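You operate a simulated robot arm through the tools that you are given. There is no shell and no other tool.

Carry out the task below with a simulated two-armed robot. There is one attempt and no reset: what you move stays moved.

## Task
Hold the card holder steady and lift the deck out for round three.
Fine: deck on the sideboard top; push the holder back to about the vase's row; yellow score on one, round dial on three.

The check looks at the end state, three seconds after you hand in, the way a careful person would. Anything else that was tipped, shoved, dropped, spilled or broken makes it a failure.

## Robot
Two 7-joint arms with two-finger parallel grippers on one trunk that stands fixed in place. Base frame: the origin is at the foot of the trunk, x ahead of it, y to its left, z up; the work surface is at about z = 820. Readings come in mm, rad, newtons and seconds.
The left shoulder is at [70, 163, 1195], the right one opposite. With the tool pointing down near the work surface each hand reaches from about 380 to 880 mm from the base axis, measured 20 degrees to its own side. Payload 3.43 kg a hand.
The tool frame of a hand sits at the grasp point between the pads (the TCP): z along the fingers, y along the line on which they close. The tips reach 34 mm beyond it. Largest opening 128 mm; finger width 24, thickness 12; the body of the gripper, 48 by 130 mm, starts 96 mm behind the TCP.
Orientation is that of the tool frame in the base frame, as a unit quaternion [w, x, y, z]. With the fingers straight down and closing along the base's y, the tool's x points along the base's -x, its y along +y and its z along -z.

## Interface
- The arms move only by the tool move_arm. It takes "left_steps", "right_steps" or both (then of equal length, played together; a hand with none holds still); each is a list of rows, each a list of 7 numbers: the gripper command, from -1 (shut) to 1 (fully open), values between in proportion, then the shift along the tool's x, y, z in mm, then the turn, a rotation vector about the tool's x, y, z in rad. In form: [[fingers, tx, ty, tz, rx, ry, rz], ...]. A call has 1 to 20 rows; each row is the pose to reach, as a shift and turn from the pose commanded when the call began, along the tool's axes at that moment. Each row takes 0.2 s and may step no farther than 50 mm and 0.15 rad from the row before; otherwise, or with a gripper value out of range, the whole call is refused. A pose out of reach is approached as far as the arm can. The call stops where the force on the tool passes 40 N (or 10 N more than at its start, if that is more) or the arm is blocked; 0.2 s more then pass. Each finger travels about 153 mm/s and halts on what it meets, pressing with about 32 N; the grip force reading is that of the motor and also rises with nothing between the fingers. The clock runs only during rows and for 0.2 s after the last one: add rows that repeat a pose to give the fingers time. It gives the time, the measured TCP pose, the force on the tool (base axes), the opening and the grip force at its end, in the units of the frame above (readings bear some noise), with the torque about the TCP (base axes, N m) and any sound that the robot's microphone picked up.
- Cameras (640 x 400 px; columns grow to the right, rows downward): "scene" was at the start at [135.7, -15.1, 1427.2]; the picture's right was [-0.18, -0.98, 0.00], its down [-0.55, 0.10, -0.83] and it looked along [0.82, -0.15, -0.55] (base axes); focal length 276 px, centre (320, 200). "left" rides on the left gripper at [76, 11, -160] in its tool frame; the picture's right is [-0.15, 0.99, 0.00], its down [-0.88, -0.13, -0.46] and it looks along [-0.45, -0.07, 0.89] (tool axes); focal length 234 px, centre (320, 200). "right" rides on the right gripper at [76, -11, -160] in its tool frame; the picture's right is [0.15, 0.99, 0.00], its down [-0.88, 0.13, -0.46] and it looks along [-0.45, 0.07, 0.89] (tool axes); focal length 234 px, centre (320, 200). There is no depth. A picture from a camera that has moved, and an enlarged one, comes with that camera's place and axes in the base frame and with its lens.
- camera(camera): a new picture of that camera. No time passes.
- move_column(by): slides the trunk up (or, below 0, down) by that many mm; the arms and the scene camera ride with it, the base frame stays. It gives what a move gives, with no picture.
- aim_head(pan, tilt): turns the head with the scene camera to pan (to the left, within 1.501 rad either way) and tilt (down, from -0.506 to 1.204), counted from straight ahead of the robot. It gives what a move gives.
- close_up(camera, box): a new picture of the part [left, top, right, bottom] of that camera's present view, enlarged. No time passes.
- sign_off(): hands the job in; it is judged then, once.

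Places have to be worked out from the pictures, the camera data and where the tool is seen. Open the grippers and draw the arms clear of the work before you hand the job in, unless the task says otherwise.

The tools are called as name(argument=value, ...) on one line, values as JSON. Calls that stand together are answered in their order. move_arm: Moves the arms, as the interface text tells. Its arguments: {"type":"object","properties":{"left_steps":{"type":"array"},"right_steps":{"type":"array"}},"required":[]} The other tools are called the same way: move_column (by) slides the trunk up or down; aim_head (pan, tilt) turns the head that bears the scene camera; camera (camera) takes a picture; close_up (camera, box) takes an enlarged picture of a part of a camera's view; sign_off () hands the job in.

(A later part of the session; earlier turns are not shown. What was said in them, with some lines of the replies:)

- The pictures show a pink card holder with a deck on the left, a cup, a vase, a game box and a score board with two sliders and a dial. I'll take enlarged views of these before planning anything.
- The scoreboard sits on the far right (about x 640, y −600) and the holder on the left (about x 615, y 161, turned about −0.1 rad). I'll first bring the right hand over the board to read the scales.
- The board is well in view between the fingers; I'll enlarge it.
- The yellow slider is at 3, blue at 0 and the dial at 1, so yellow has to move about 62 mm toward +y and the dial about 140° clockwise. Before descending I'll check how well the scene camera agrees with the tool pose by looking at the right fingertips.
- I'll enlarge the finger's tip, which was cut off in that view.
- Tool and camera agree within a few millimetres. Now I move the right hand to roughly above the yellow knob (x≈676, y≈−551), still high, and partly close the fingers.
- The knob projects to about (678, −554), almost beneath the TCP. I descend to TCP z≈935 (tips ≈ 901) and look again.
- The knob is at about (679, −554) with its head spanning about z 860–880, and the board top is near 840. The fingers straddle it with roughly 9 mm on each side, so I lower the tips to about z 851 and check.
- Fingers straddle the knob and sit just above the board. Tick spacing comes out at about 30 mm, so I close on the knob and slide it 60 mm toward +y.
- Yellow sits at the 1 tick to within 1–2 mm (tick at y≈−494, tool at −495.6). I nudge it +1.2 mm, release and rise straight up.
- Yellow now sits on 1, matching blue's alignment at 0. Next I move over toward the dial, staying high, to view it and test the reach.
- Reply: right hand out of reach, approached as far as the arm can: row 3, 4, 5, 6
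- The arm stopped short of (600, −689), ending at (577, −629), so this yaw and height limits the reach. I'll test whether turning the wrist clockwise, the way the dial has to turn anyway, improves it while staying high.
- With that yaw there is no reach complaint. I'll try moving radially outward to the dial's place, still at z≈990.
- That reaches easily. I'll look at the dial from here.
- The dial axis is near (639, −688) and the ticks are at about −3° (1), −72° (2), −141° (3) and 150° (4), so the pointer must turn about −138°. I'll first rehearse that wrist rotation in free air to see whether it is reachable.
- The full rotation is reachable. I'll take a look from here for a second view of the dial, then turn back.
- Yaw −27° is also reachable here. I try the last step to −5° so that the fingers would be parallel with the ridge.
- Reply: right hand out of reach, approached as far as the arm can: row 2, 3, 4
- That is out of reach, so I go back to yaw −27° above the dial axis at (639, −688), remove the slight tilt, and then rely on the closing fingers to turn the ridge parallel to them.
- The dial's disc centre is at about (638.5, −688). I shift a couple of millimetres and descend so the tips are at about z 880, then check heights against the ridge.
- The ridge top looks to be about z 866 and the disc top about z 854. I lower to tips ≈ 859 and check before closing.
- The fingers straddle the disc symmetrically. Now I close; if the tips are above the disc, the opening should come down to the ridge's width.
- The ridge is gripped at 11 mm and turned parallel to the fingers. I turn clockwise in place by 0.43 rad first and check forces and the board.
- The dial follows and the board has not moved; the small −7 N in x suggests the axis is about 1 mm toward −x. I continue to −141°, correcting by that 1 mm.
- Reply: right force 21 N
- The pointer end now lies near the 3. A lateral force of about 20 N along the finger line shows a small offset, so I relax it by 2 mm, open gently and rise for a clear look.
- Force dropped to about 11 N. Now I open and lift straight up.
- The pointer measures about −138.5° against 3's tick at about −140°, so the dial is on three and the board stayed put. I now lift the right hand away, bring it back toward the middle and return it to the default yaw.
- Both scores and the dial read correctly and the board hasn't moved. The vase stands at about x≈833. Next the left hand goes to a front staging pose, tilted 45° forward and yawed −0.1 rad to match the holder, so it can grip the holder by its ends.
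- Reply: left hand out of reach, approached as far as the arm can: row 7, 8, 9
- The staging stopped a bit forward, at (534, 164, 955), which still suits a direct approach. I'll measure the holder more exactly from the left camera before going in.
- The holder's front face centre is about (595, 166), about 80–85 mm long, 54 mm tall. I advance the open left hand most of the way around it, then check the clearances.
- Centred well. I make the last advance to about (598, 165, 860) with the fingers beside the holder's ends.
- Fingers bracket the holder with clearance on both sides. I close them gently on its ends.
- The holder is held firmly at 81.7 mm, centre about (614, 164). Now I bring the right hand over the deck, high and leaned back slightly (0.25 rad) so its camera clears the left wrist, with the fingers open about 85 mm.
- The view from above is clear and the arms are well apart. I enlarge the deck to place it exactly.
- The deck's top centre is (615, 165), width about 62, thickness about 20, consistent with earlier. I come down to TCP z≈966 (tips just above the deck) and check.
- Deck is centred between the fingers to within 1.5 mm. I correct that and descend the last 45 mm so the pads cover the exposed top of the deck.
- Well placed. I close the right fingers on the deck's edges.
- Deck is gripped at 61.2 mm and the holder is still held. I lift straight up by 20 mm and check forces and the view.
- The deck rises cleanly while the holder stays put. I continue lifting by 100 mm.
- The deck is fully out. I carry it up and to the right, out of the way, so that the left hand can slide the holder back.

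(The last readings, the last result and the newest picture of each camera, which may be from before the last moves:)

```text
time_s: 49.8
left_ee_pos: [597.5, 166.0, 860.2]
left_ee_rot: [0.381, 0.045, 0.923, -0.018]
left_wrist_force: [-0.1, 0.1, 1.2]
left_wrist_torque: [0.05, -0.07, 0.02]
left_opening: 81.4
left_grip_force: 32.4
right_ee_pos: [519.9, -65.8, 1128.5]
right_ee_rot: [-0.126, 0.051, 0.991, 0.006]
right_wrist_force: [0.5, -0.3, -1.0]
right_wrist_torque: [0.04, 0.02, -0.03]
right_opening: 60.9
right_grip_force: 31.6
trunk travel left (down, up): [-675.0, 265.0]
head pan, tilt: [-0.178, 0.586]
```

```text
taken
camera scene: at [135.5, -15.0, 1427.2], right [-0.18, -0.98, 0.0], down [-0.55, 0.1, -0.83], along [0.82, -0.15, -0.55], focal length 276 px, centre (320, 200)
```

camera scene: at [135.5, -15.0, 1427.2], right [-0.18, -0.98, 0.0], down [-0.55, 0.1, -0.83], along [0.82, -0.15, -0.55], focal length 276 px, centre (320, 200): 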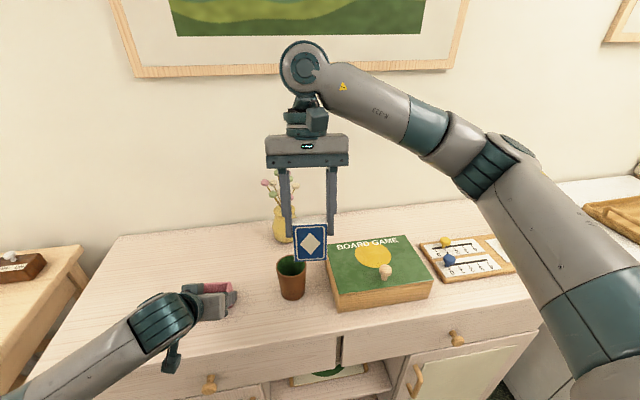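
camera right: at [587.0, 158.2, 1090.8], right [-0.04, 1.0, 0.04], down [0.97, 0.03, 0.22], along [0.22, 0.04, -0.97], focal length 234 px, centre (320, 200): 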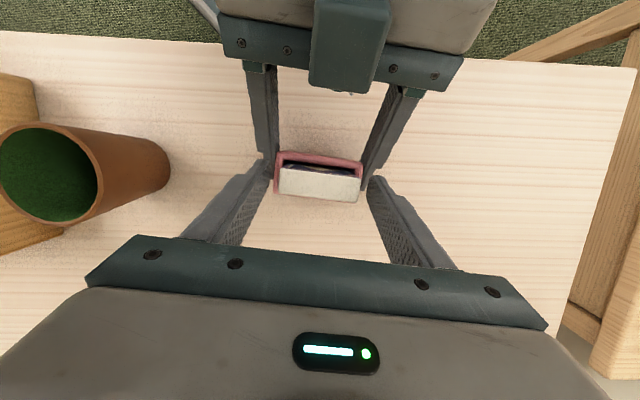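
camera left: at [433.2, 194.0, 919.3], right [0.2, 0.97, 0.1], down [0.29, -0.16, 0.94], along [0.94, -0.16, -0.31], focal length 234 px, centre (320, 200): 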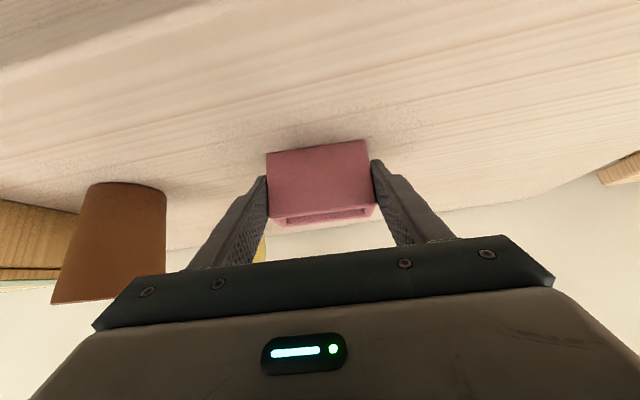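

Clear. Now I slide the gripped holder back along x by 110 mm first, at constant height, and check.

move_arm(left_steps=[[0, -12.9, 1.8, 12.9, 0, 0, 0], [0, -25.8, 3.65, 25.8, 0, 0, 0], [0, -38.7, 5.5, 38.7, 0, 0, 0], [0, -51.6, 7.3, 51.6, 0, 0, 0], [0, -64.6, 9.1, 64.5, 0, 0, 0], [0, -77.5, 10.9, 77.4, 0, 0, 0], [0, -77.5, 10.9, 77.4, 0, 0, 0]])

camera(camera="left")

camera(camera="scene")

```text
time_s: 51.4
left_ee_pos: [706.6, 164.8, 860.2]
left_ee_rot: [0.381, 0.045, 0.923, -0.019]
left_wrist_force: [-1.2, -1.0, 2.8]
left_wrist_torque: [0.0, -0.05, -0.02]
left_opening: 81.7
left_grip_force: 32.1
right_ee_pos: [519.6, -66.1, 1129.9]
right_ee_rot: [-0.126, 0.051, 0.991, 0.006]
right_wrist_force: [0.0, 0.0, -1.0]
right_wrist_torque: [-0.02, -0.01, -0.02]
right_opening: 61.2
right_grip_force: 31.3
trunk travel left (down, up): [-675.0, 265.0]
head pan, tilt: [-0.178, 0.586]
```

```text
taken
camera left: at [542.3, 193.1, 919.3], right [0.2, 0.97, 0.1], down [0.29, -0.16, 0.94], along [0.94, -0.16, -0.31], focal length 234 px, centre (320, 200)
```

left: 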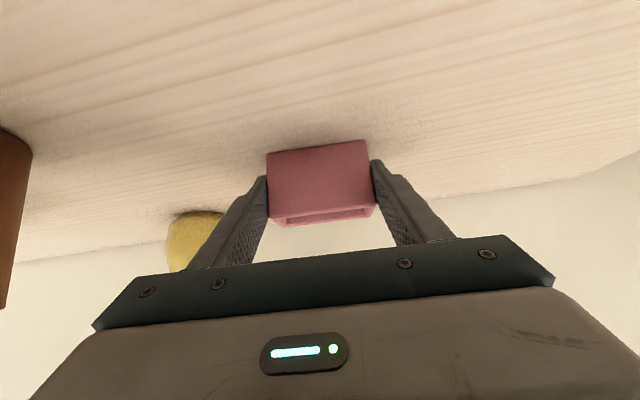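

```text
taken
camera scene: at [135.3, -15.1, 1427.2], right [-0.18, -0.98, 0.0], down [-0.55, 0.1, -0.83], along [0.82, -0.15, -0.55], focal length 276 px, centre (320, 200)
```

scene: 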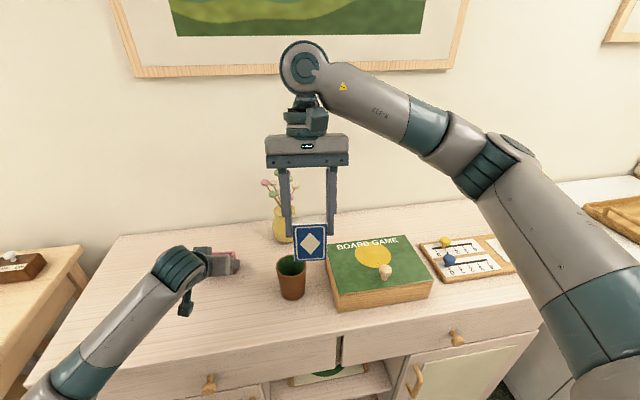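

It slides well with little force. From this view the vase centre is at about x 825–835, so I push another 107 mm to bring the holder's centre to about x 830.

move_arm(left_steps=[[0, -12.6, 1.8, 12.6, 0, 0, 0], [0, -25.1, 3.5, 25.1, 0, 0, 0], [0, -37.7, 5.3, 37.7, 0, 0, 0], [0, -50.3, 7.1, 50.2, 0, 0, 0], [0, -62.8, 8.8, 62.8, 0, 0, 0], [0, -75.4, 10.6, 75.3, 0, 0, 0], [0, -75.4, 10.6, 75.3, 0, 0, 0]])

camera(camera="left")

camera(camera="scene")

```text
time_s: 53.0
left_ee_pos: [815.1, 166.7, 859.9]
left_ee_rot: [0.382, 0.046, 0.923, -0.02]
left_wrist_force: [0.1, 0.6, 1.1]
left_wrist_torque: [-0.05, -0.01, -0.05]
left_opening: 81.6
left_grip_force: 31.8
right_ee_pos: [521.1, -66.4, 1128.5]
right_ee_rot: [-0.126, 0.05, 0.991, 0.006]
right_wrist_force: [-0.5, -0.1, -1.3]
right_wrist_torque: [0.0, 0.0, -0.02]
right_opening: 61.2
right_grip_force: 32.1
trunk travel left (down, up): [-675.0, 265.0]
head pan, tilt: [-0.178, 0.586]
```

```text
taken
camera left: at [651.1, 193.7, 919.3], right [0.2, 0.97, 0.1], down [0.29, -0.16, 0.94], along [0.94, -0.16, -0.31], focal length 234 px, centre (320, 200)
```

left: 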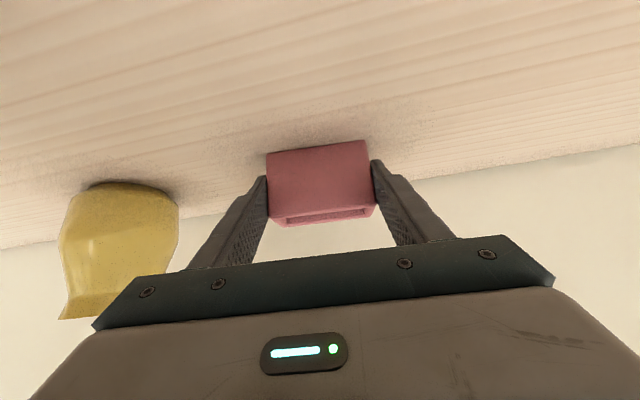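

```text
taken
camera scene: at [135.6, -14.9, 1427.2], right [-0.18, -0.98, 0.0], down [-0.55, 0.1, -0.83], along [0.82, -0.15, -0.55], focal length 276 px, centre (320, 200)
```

scene: 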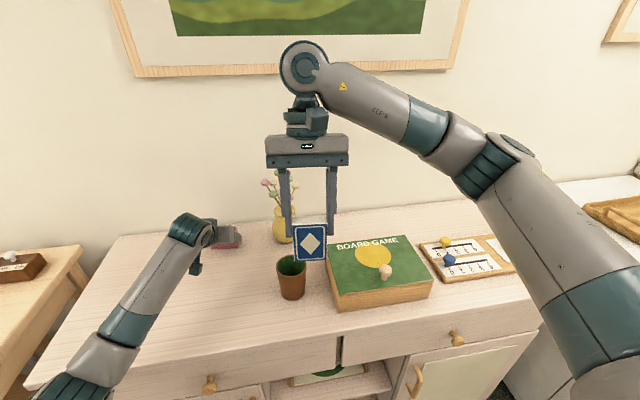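

Holder centre is now at about x 832, level with the vase (≈ 833). I open the left fingers, back out along the tool axis, then rise up and to the left.

move_arm(left_steps=[[0.35, 0, 0, 0, 0, 0, 0], [0.5, 0, 0, 0, 0, 0, 0], [0.7, 0, 0, 0, 0, 0, 0], [0.7, 0, 0, 0, 0, 0, 0], [0.7, 0, 0, -25, 0, 0, 0], [0.7, 0, 0, -60, 0, 0, 0], [0.7, 0, 0, -105, 0, 0, 0], [0.7, 0, 0, -150, 0, 0, 0], [0.7, -5, 22, -184, 0, 0, 0], [0.7, -10, 44, -218, 0, 0, 0], [0.7, -15, 67, -252, 0, 0, 0], [0.7, -20, 90, -286, 0, 0, 0], [0.7, -25, 114, -320, 0, 0, 0], [0.7, -29, 138, -354, 0, 0, 0], [0.7, -29, 138, -354, 0, 0, 0]])

camera(camera="scene")

close_up(camera="scene", box=[160, 180, 320, 280])

```text
time_s: 56.2
left_ee_pos: [600.6, 324.8, 1132.3]
left_ee_rot: [0.382, 0.045, 0.923, -0.019]
left_wrist_force: [-0.2, -0.1, -0.4]
left_wrist_torque: [-0.01, -0.04, 0.0]
left_opening: 108.8
left_grip_force: 0.0
right_ee_pos: [521.2, -66.0, 1128.5]
right_ee_rot: [-0.126, 0.051, 0.991, 0.008]
right_wrist_force: [0.0, 0.6, -0.1]
right_wrist_torque: [-0.01, -0.02, 0.0]
right_opening: 61.1
right_grip_force: 31.7
trunk travel left (down, up): [-675.0, 265.0]
head pan, tilt: [-0.178, 0.586]
```

```text
taken
camera scene: at [136.5, -15.5, 1427.1], right [-0.18, -0.98, 0.0], down [-0.55, 0.1, -0.83], along [0.82, -0.15, -0.55], focal length 276 px, centre (320, 200)
```

scene: 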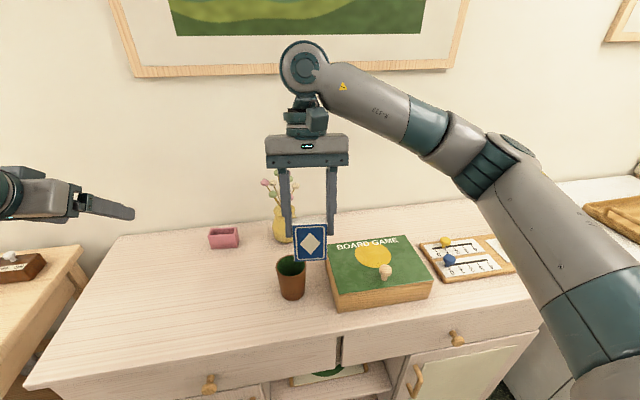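

```text
4.00 times, centred on (240, 230) of scene
camera zoom: at [136.5, -15.5, 1427.1], right [-0.18, -0.98, 0.0], down [-0.55, 0.1, -0.83], along [0.82, -0.15, -0.55], focal length 1102 px, centre (640, 80)
```

zoom: 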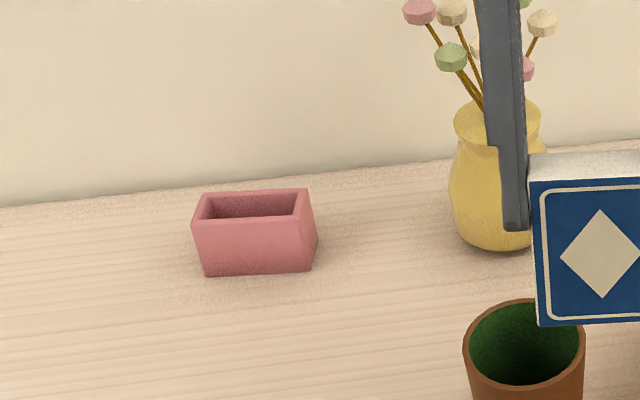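

Holder and vase measure level (838 versus 841 by the same camera). Now I bring the deck over the free area at about (620, 150), with the left hand stepping further left, and stop at TCP z≈1000.

move_arm(right_steps=[[-0.2, -13.5, 37.5, 1.5, 0, 0, 0], [-0.2, -27, 75, 3, 0, 0, 0], [-0.2, -40.5, 112.5, 4.4, 0, 0, 0], [-0.2, -54, 150, 5.8, 0, 0, 0], [-0.2, -67.5, 187.5, 7.3, 0, 0, 0], [-0.2, -81, 225, 8.7, 0, 0, 0], [-0.2, -93.5, 225, 57, 0, 0, 0], [-0.2, -106, 225, 105, 0, 0, 0], [-0.2, -106, 225, 105, 0, 0, 0]], left_steps=[[0.7, 0, 12, 0, 0, 0, 0], [0.7, 0, 24, 0, 0, 0, 0], [0.7, 0, 36, 0, 0, 0, 0], [0.7, 0, 48, 0, 0, 0, 0], [0.7, 0, 60, 0, 0, 0, 0], [0.7, 0, 60, 0, 0, 0, 0], [0.7, 0, 60, 0, 0, 0, 0], [0.7, 0, 60, 0, 0, 0, 0], [0.7, 0, 60, 0, 0, 0, 0]])

camera(camera="scene")

camera(camera="right")

```text
time_s: 58.2
left_ee_pos: [604.7, 385.4, 1130.5]
left_ee_rot: [0.383, 0.046, 0.923, -0.019]
left_wrist_force: [-0.1, 0.2, 0.7]
left_wrist_torque: [0.0, 0.03, 0.0]
left_opening: 108.8
left_grip_force: 0.0
right_ee_pos: [617.7, 148.5, 1001.1]
right_ee_rot: [-0.124, 0.051, 0.991, 0.006]
right_wrist_force: [0.1, 0.3, -0.6]
right_wrist_torque: [0.02, -0.02, -0.02]
right_opening: 61.4
right_grip_force: 31.7
trunk travel left (down, up): [-675.0, 265.0]
head pan, tilt: [-0.178, 0.586]
```

```text
taken
camera scene: at [135.1, -14.4, 1427.3], right [-0.18, -0.98, 0.0], down [-0.55, 0.1, -0.83], along [0.82, -0.15, -0.55], focal length 276 px, centre (320, 200)
```

scene: 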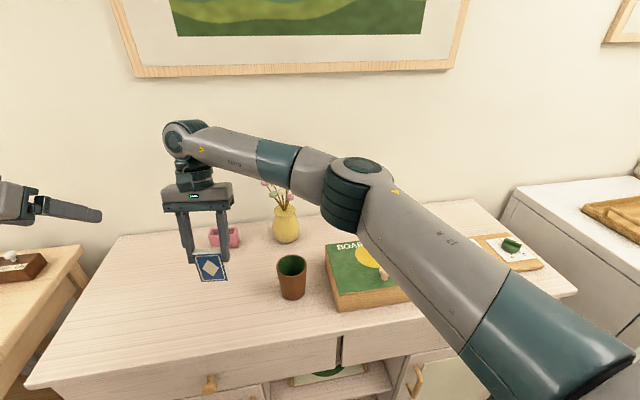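

```text
taken
camera right: at [584.0, 142.1, 1173.5], right [-0.04, 1.0, 0.04], down [0.97, 0.03, 0.22], along [0.22, 0.04, -0.97], focal length 234 px, centre (320, 200)
```

right: 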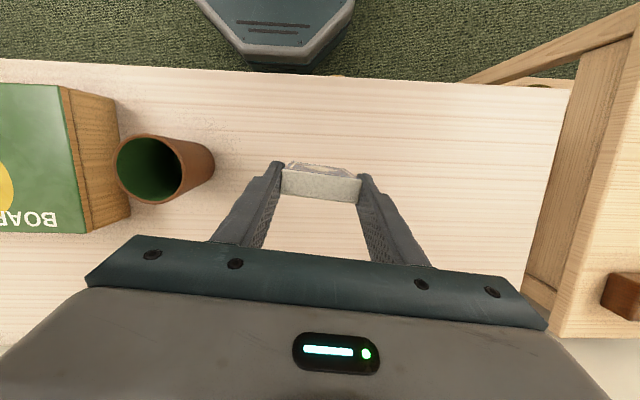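

I zoom in to check that the deck hangs upright before setting it down.

close_up(camera="scene", box=[150, 190, 270, 300])

close_up(camera="right", box=[240, 120, 400, 240])

```text
3.64 times, centred on (210, 245) of scene
camera zoom: at [135.1, -14.4, 1427.3], right [-0.18, -0.98, 0.0], down [-0.55, 0.1, -0.83], along [0.82, -0.15, -0.55], focal length 1002 px, centre (720, 36)
```

zoom: 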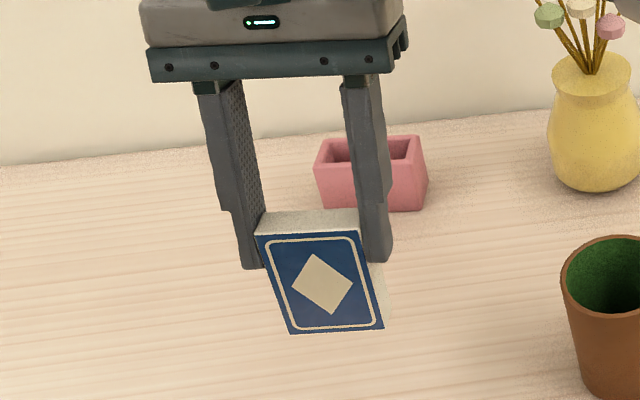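

```text
3.33 times, centred on (320, 180) of right
camera zoom: at [584.0, 142.1, 1173.5], right [-0.04, 1.0, 0.04], down [0.97, 0.03, 0.22], along [0.22, 0.04, -0.97], focal length 781 px, centre (320, 267)
```

zoom: 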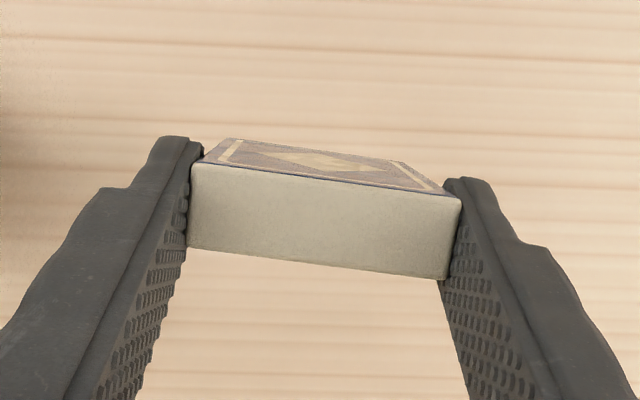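

The deck's edges converge exactly as true verticals should, so it hangs upright with its bottom about 89 mm below the TCP. I lower to TCP z≈922 and look.

move_arm(right_steps=[[-0.2, -7, 0, 27, 0, 0, 0], [-0.2, -14, 0, 54, 0, 0, 0], [-0.2, -19.8, 0, 76.6, 0, 0, 0], [-0.2, -19.8, 0, 76.6, 0, 0, 0]])

close_up(camera="scene", box=[150, 220, 270, 320])

```text
time_s: 59.2
left_ee_pos: [606.7, 385.1, 1130.8]
left_ee_rot: [0.382, 0.046, 0.923, -0.019]
left_wrist_force: [0.7, -0.1, -0.4]
left_wrist_torque: [0.03, -0.02, 0.0]
left_opening: 108.9
left_grip_force: 0.0
right_ee_pos: [620.1, 150.5, 922.2]
right_ee_rot: [-0.126, 0.051, 0.991, 0.007]
right_wrist_force: [0.1, -0.1, -0.9]
right_wrist_torque: [0.01, 0.0, -0.03]
right_opening: 61.0
right_grip_force: 31.9
trunk travel left (down, up): [-675.0, 265.0]
head pan, tilt: [-0.178, 0.586]
```

```text
4.00 times, centred on (210, 270) of scene
camera zoom: at [135.5, -14.7, 1427.2], right [-0.18, -0.98, 0.0], down [-0.55, 0.1, -0.83], along [0.82, -0.15, -0.55], focal length 1102 px, centre (760, -80)
```

zoom: 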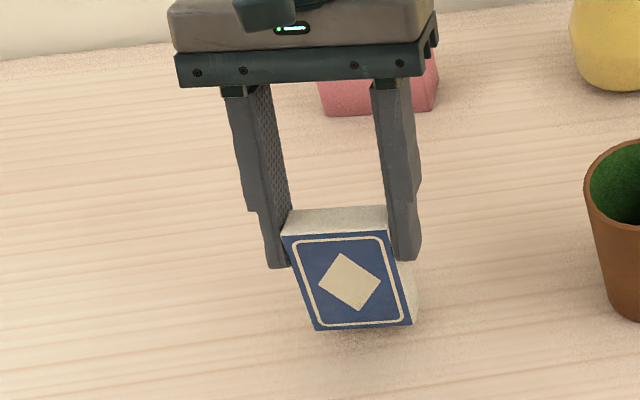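

A little above the surface still. I lower in 2 mm steps over 10 mm and watch the force.

move_arm(right_steps=[[-0.2, -0.5, 0, 2, 0, 0, 0], [-0.2, -1, 0, 4, 0, 0, 0], [-0.2, -1.5, 0, 6, 0, 0, 0], [-0.2, -2, 0, 8, 0, 0, 0], [-0.2, -2.5, 0, 9.7, 0, 0, 0], [-0.2, -2.5, 0, 9.7, 0, 0, 0]])

```text
time_s: 60.6
left_ee_pos: [605.0, 385.8, 1130.4]
left_ee_rot: [0.381, 0.045, 0.923, -0.018]
left_wrist_force: [0.2, 0.2, 0.8]
left_wrist_torque: [-0.03, 0.01, 0.0]
left_opening: 108.8
left_grip_force: 0.1
right_ee_pos: [621.5, 150.6, 912.2]
right_ee_rot: [-0.125, 0.051, 0.991, 0.006]
right_wrist_force: [0.9, 0.8, 0.2]
right_wrist_torque: [0.01, 0.01, -0.02]
right_opening: 61.1
right_grip_force: 32.3
trunk travel left (down, up): [-675.0, 265.0]
head pan, tilt: [-0.178, 0.586]
```

No clear contact yet. I go on in 1 mm steps.

move_arm(right_steps=[[-0.2, -0.25, 0, 1, 0, 0, 0], [-0.2, -0.5, 0, 2, 0, 0, 0], [-0.2, -0.75, 0, 3, 0, 0, 0], [-0.2, -0.75, 0, 3, 0, 0, 0]])

close_up(camera="scene", box=[170, 240, 270, 310])

```text
time_s: 61.6
left_ee_pos: [605.9, 384.6, 1132.3]
left_ee_rot: [0.382, 0.045, 0.923, -0.019]
left_wrist_force: [0.0, 0.5, 0.2]
left_wrist_torque: [0.01, 0.01, 0.02]
left_opening: 109.1
left_grip_force: 0.1
right_ee_pos: [620.6, 150.9, 910.9]
right_ee_rot: [-0.124, 0.051, 0.991, 0.007]
right_wrist_force: [2.5, -0.6, 4.8]
right_wrist_torque: [0.11, -0.18, -0.02]
right_opening: 61.1
right_grip_force: 32.4
trunk travel left (down, up): [-675.0, 265.0]
head pan, tilt: [-0.178, 0.586]
```

```text
5.71 times, centred on (220, 275) of scene
camera zoom: at [135.2, -15.0, 1427.3], right [-0.18, -0.98, 0.0], down [-0.55, 0.1, -0.83], along [0.82, -0.15, -0.55], focal length 1574 px, centre (891, -229)
```

zoom: 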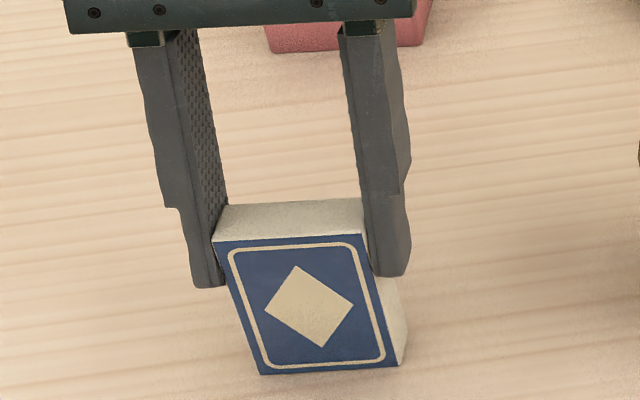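

Contact: about 5 N upward. I open the fingers slowly, a little at a time, and leave the hand still.

move_arm(right_steps=[[-0.02, 0, 0, 0, 0, 0, 0], [0.0, 0, 0, 0, 0, 0, 0], [0.05, 0, 0, 0, 0, 0, 0], [0.12, 0, 0, 0, 0, 0, 0], [0.25, 0, 0, 0, 0, 0, 0], [0.4, 0, 0, 0, 0, 0, 0], [0.4, 0, 0, 0, 0, 0, 0]])

close_up(camera="scene", box=[170, 240, 270, 310])

camera(camera="right")

```text
time_s: 63.2
left_ee_pos: [605.0, 385.5, 1131.5]
left_ee_rot: [0.381, 0.046, 0.923, -0.019]
left_wrist_force: [-0.6, 0.6, -1.4]
left_wrist_torque: [0.0, 0.03, 0.0]
left_opening: 108.6
left_grip_force: 0.1
right_ee_pos: [620.3, 150.5, 909.4]
right_ee_rot: [-0.127, 0.052, 0.991, 0.007]
right_wrist_force: [-0.5, -0.6, 0.4]
right_wrist_torque: [0.01, -0.01, -0.02]
right_opening: 89.4
right_grip_force: 0.0
trunk travel left (down, up): [-675.0, 265.0]
head pan, tilt: [-0.178, 0.586]
```

```text
5.71 times, centred on (220, 275) of scene
camera zoom: at [135.6, -14.8, 1427.2], right [-0.18, -0.98, 0.0], down [-0.55, 0.1, -0.83], along [0.82, -0.15, -0.55], focal length 1574 px, centre (891, -229)
```

zoom: 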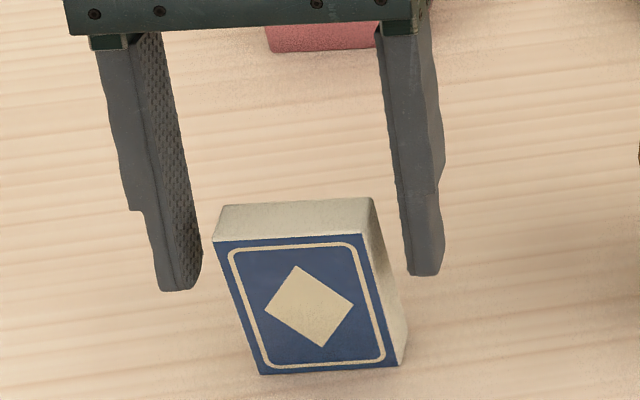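

```text
taken
camera right: at [586.0, 143.5, 1082.3], right [-0.04, 1.0, 0.04], down [0.97, 0.03, 0.22], along [0.22, 0.04, -0.97], focal length 234 px, centre (320, 200)
```

right: 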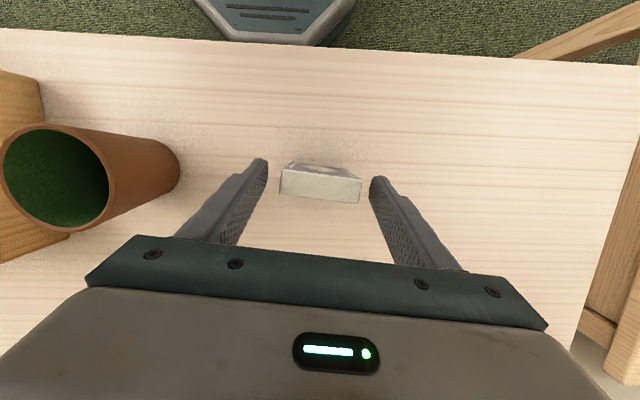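

The deck stands steadily on the sideboard by itself. I raise the right hand straight up and withdraw it to the right.

move_arm(right_steps=[[0.4, 5, 0, -19.4, 0, 0, 0], [0.4, 13, 0, -50, 0, 0, 0], [0.4, 23, 0, -88, 0, 0, 0], [0.4, 32.5, 0, -126, 0, 0, 0], [0.4, 41, -43, -133, 0, 0, 0], [0.4, 50, -86, -140, 0, 0, 0], [0.4, 59, -129, -147, 0, 0, 0], [0.4, 67, -172, -154, 0, 0, 0], [0.4, 76, -215, -161, 0, 0, 0], [0.4, 85, -258, -168, 0, 0, 0], [0.4, 94, -301, -175, 0, 0, 0], [0.4, 102, -344, -182, 0, 0, 0], [0.4, 111, -388, -190, 0, 0, 0], [0.4, 111, -388, -190, 0, 0, 0]])

camera(camera="scene")

close_up(camera="scene", box=[150, 200, 310, 310])

close_up(camera="scene", box=[400, 210, 560, 310])

```text
time_s: 66.2
left_ee_pos: [605.9, 386.0, 1130.1]
left_ee_rot: [0.381, 0.045, 0.923, -0.02]
left_wrist_force: [0.5, 0.0, -0.4]
left_wrist_torque: [-0.02, 0.0, -0.03]
left_opening: 109.0
left_grip_force: 0.0
right_ee_pos: [518.5, -229.2, 1120.8]
right_ee_rot: [-0.125, 0.051, 0.991, 0.006]
right_wrist_force: [0.0, 0.6, 0.1]
right_wrist_torque: [-0.06, 0.05, -0.01]
right_opening: 89.3
right_grip_force: 0.1
trunk travel left (down, up): [-675.0, 265.0]
head pan, tilt: [-0.178, 0.586]
```

```text
taken
camera scene: at [136.5, -13.5, 1427.1], right [-0.18, -0.98, 0.0], down [-0.55, 0.1, -0.83], along [0.82, -0.15, -0.55], focal length 276 px, centre (320, 200)
```

scene: 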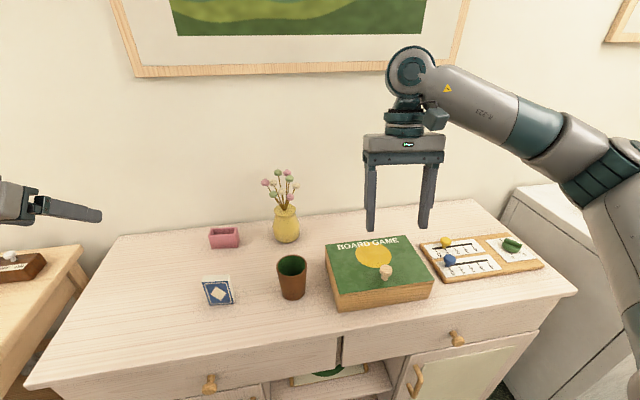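

```text
3.64 times, centred on (230, 255) of scene
camera zoom: at [136.5, -13.5, 1427.1], right [-0.18, -0.98, 0.0], down [-0.55, 0.1, -0.83], along [0.82, -0.15, -0.55], focal length 1002 px, centre (647, 0)
```

zoom: 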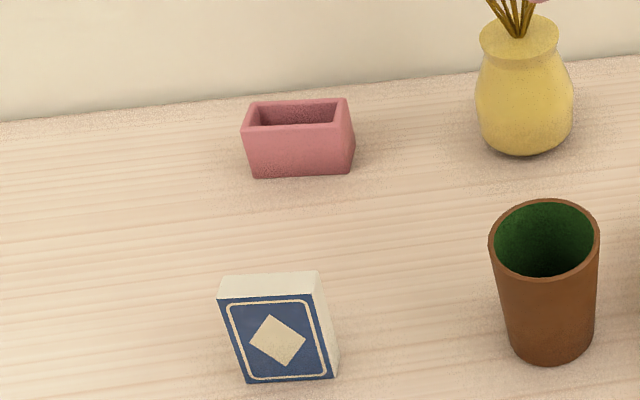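

```text
4.00 times, centred on (480, 260) of scene
camera zoom: at [136.5, -13.5, 1427.1], right [-0.18, -0.98, 0.0], down [-0.55, 0.1, -0.83], along [0.82, -0.15, -0.55], focal length 1102 px, centre (-320, -40)
```

zoom: 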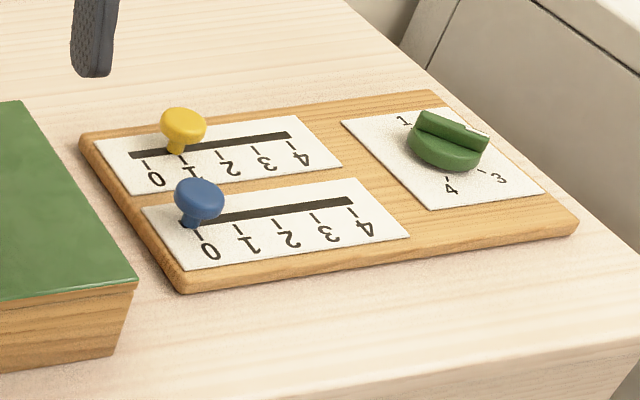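

Everything is in place: deck on the sideboard, holder in the vase's row, yellow on 1, blue still on 0 and the dial on 3, with nothing else moved. I open both grippers fully and draw the arms up a little before handing in.

move_arm(right_steps=[[0.7, 10, -20, -20, 0, 0, 0], [1, 20, -40, -40, 0, 0, 0], [1, 20, -40, -40, 0, 0, 0]], left_steps=[[0.9, 0, 10, -10, 0, 0, 0], [1, 0, 20, -20, 0, 0, 0], [1, 0, 20, -20, 0, 0, 0]])

camera(camera="scene")

```text
time_s: 67.0
left_ee_pos: [592.9, 407.4, 1144.7]
left_ee_rot: [0.382, 0.045, 0.923, -0.019]
left_wrist_force: [-0.2, 0.5, -0.6]
left_wrist_torque: [0.0, 0.02, -0.01]
left_opening: 128.1
left_grip_force: 0.1
right_ee_pos: [506.9, -270.7, 1164.7]
right_ee_rot: [-0.125, 0.052, 0.991, 0.006]
right_wrist_force: [0.4, -0.2, -0.2]
right_wrist_torque: [0.0, 0.02, 0.04]
right_opening: 128.0
right_grip_force: 0.1
trunk travel left (down, up): [-675.0, 265.0]
head pan, tilt: [-0.178, 0.586]
```

```text
taken
camera scene: at [136.8, -15.1, 1427.0], right [-0.18, -0.98, 0.0], down [-0.55, 0.1, -0.83], along [0.82, -0.15, -0.55], focal length 276 px, centre (320, 200)
```

scene: 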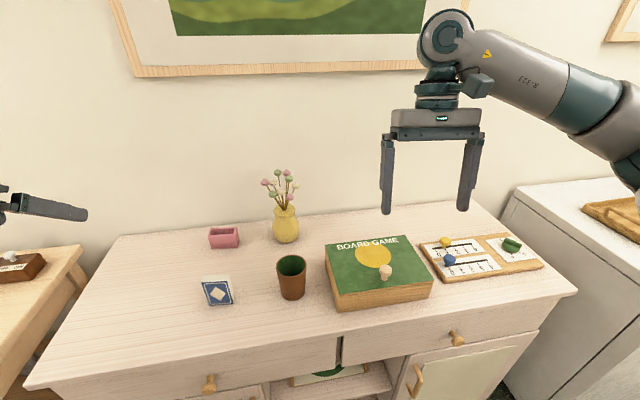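

The scene is settled, both grippers are open and the arms are clear, so I hand the job in.

sign_off()

```text
The job is handed in.
```

The deck is out of its holder and the board is set for round three; I've handed the job in.

- **Deck:** it stands upright on the sideboard top, in the open space where the holder used to be. The left hand gripped the holder while the right hand lifted the deck out.
- **Holder:** it was slid back to the vase's row. Its centre measures within about 3 mm of the vase's.
- **Scoreboard:** yellow is on 1, blue is still on 0, and the round dial is on 3, within about 2° of the mark by the camera.

In the last pictures nothing else had been tipped or moved. Both grippers are open and the arms are clear of the work.
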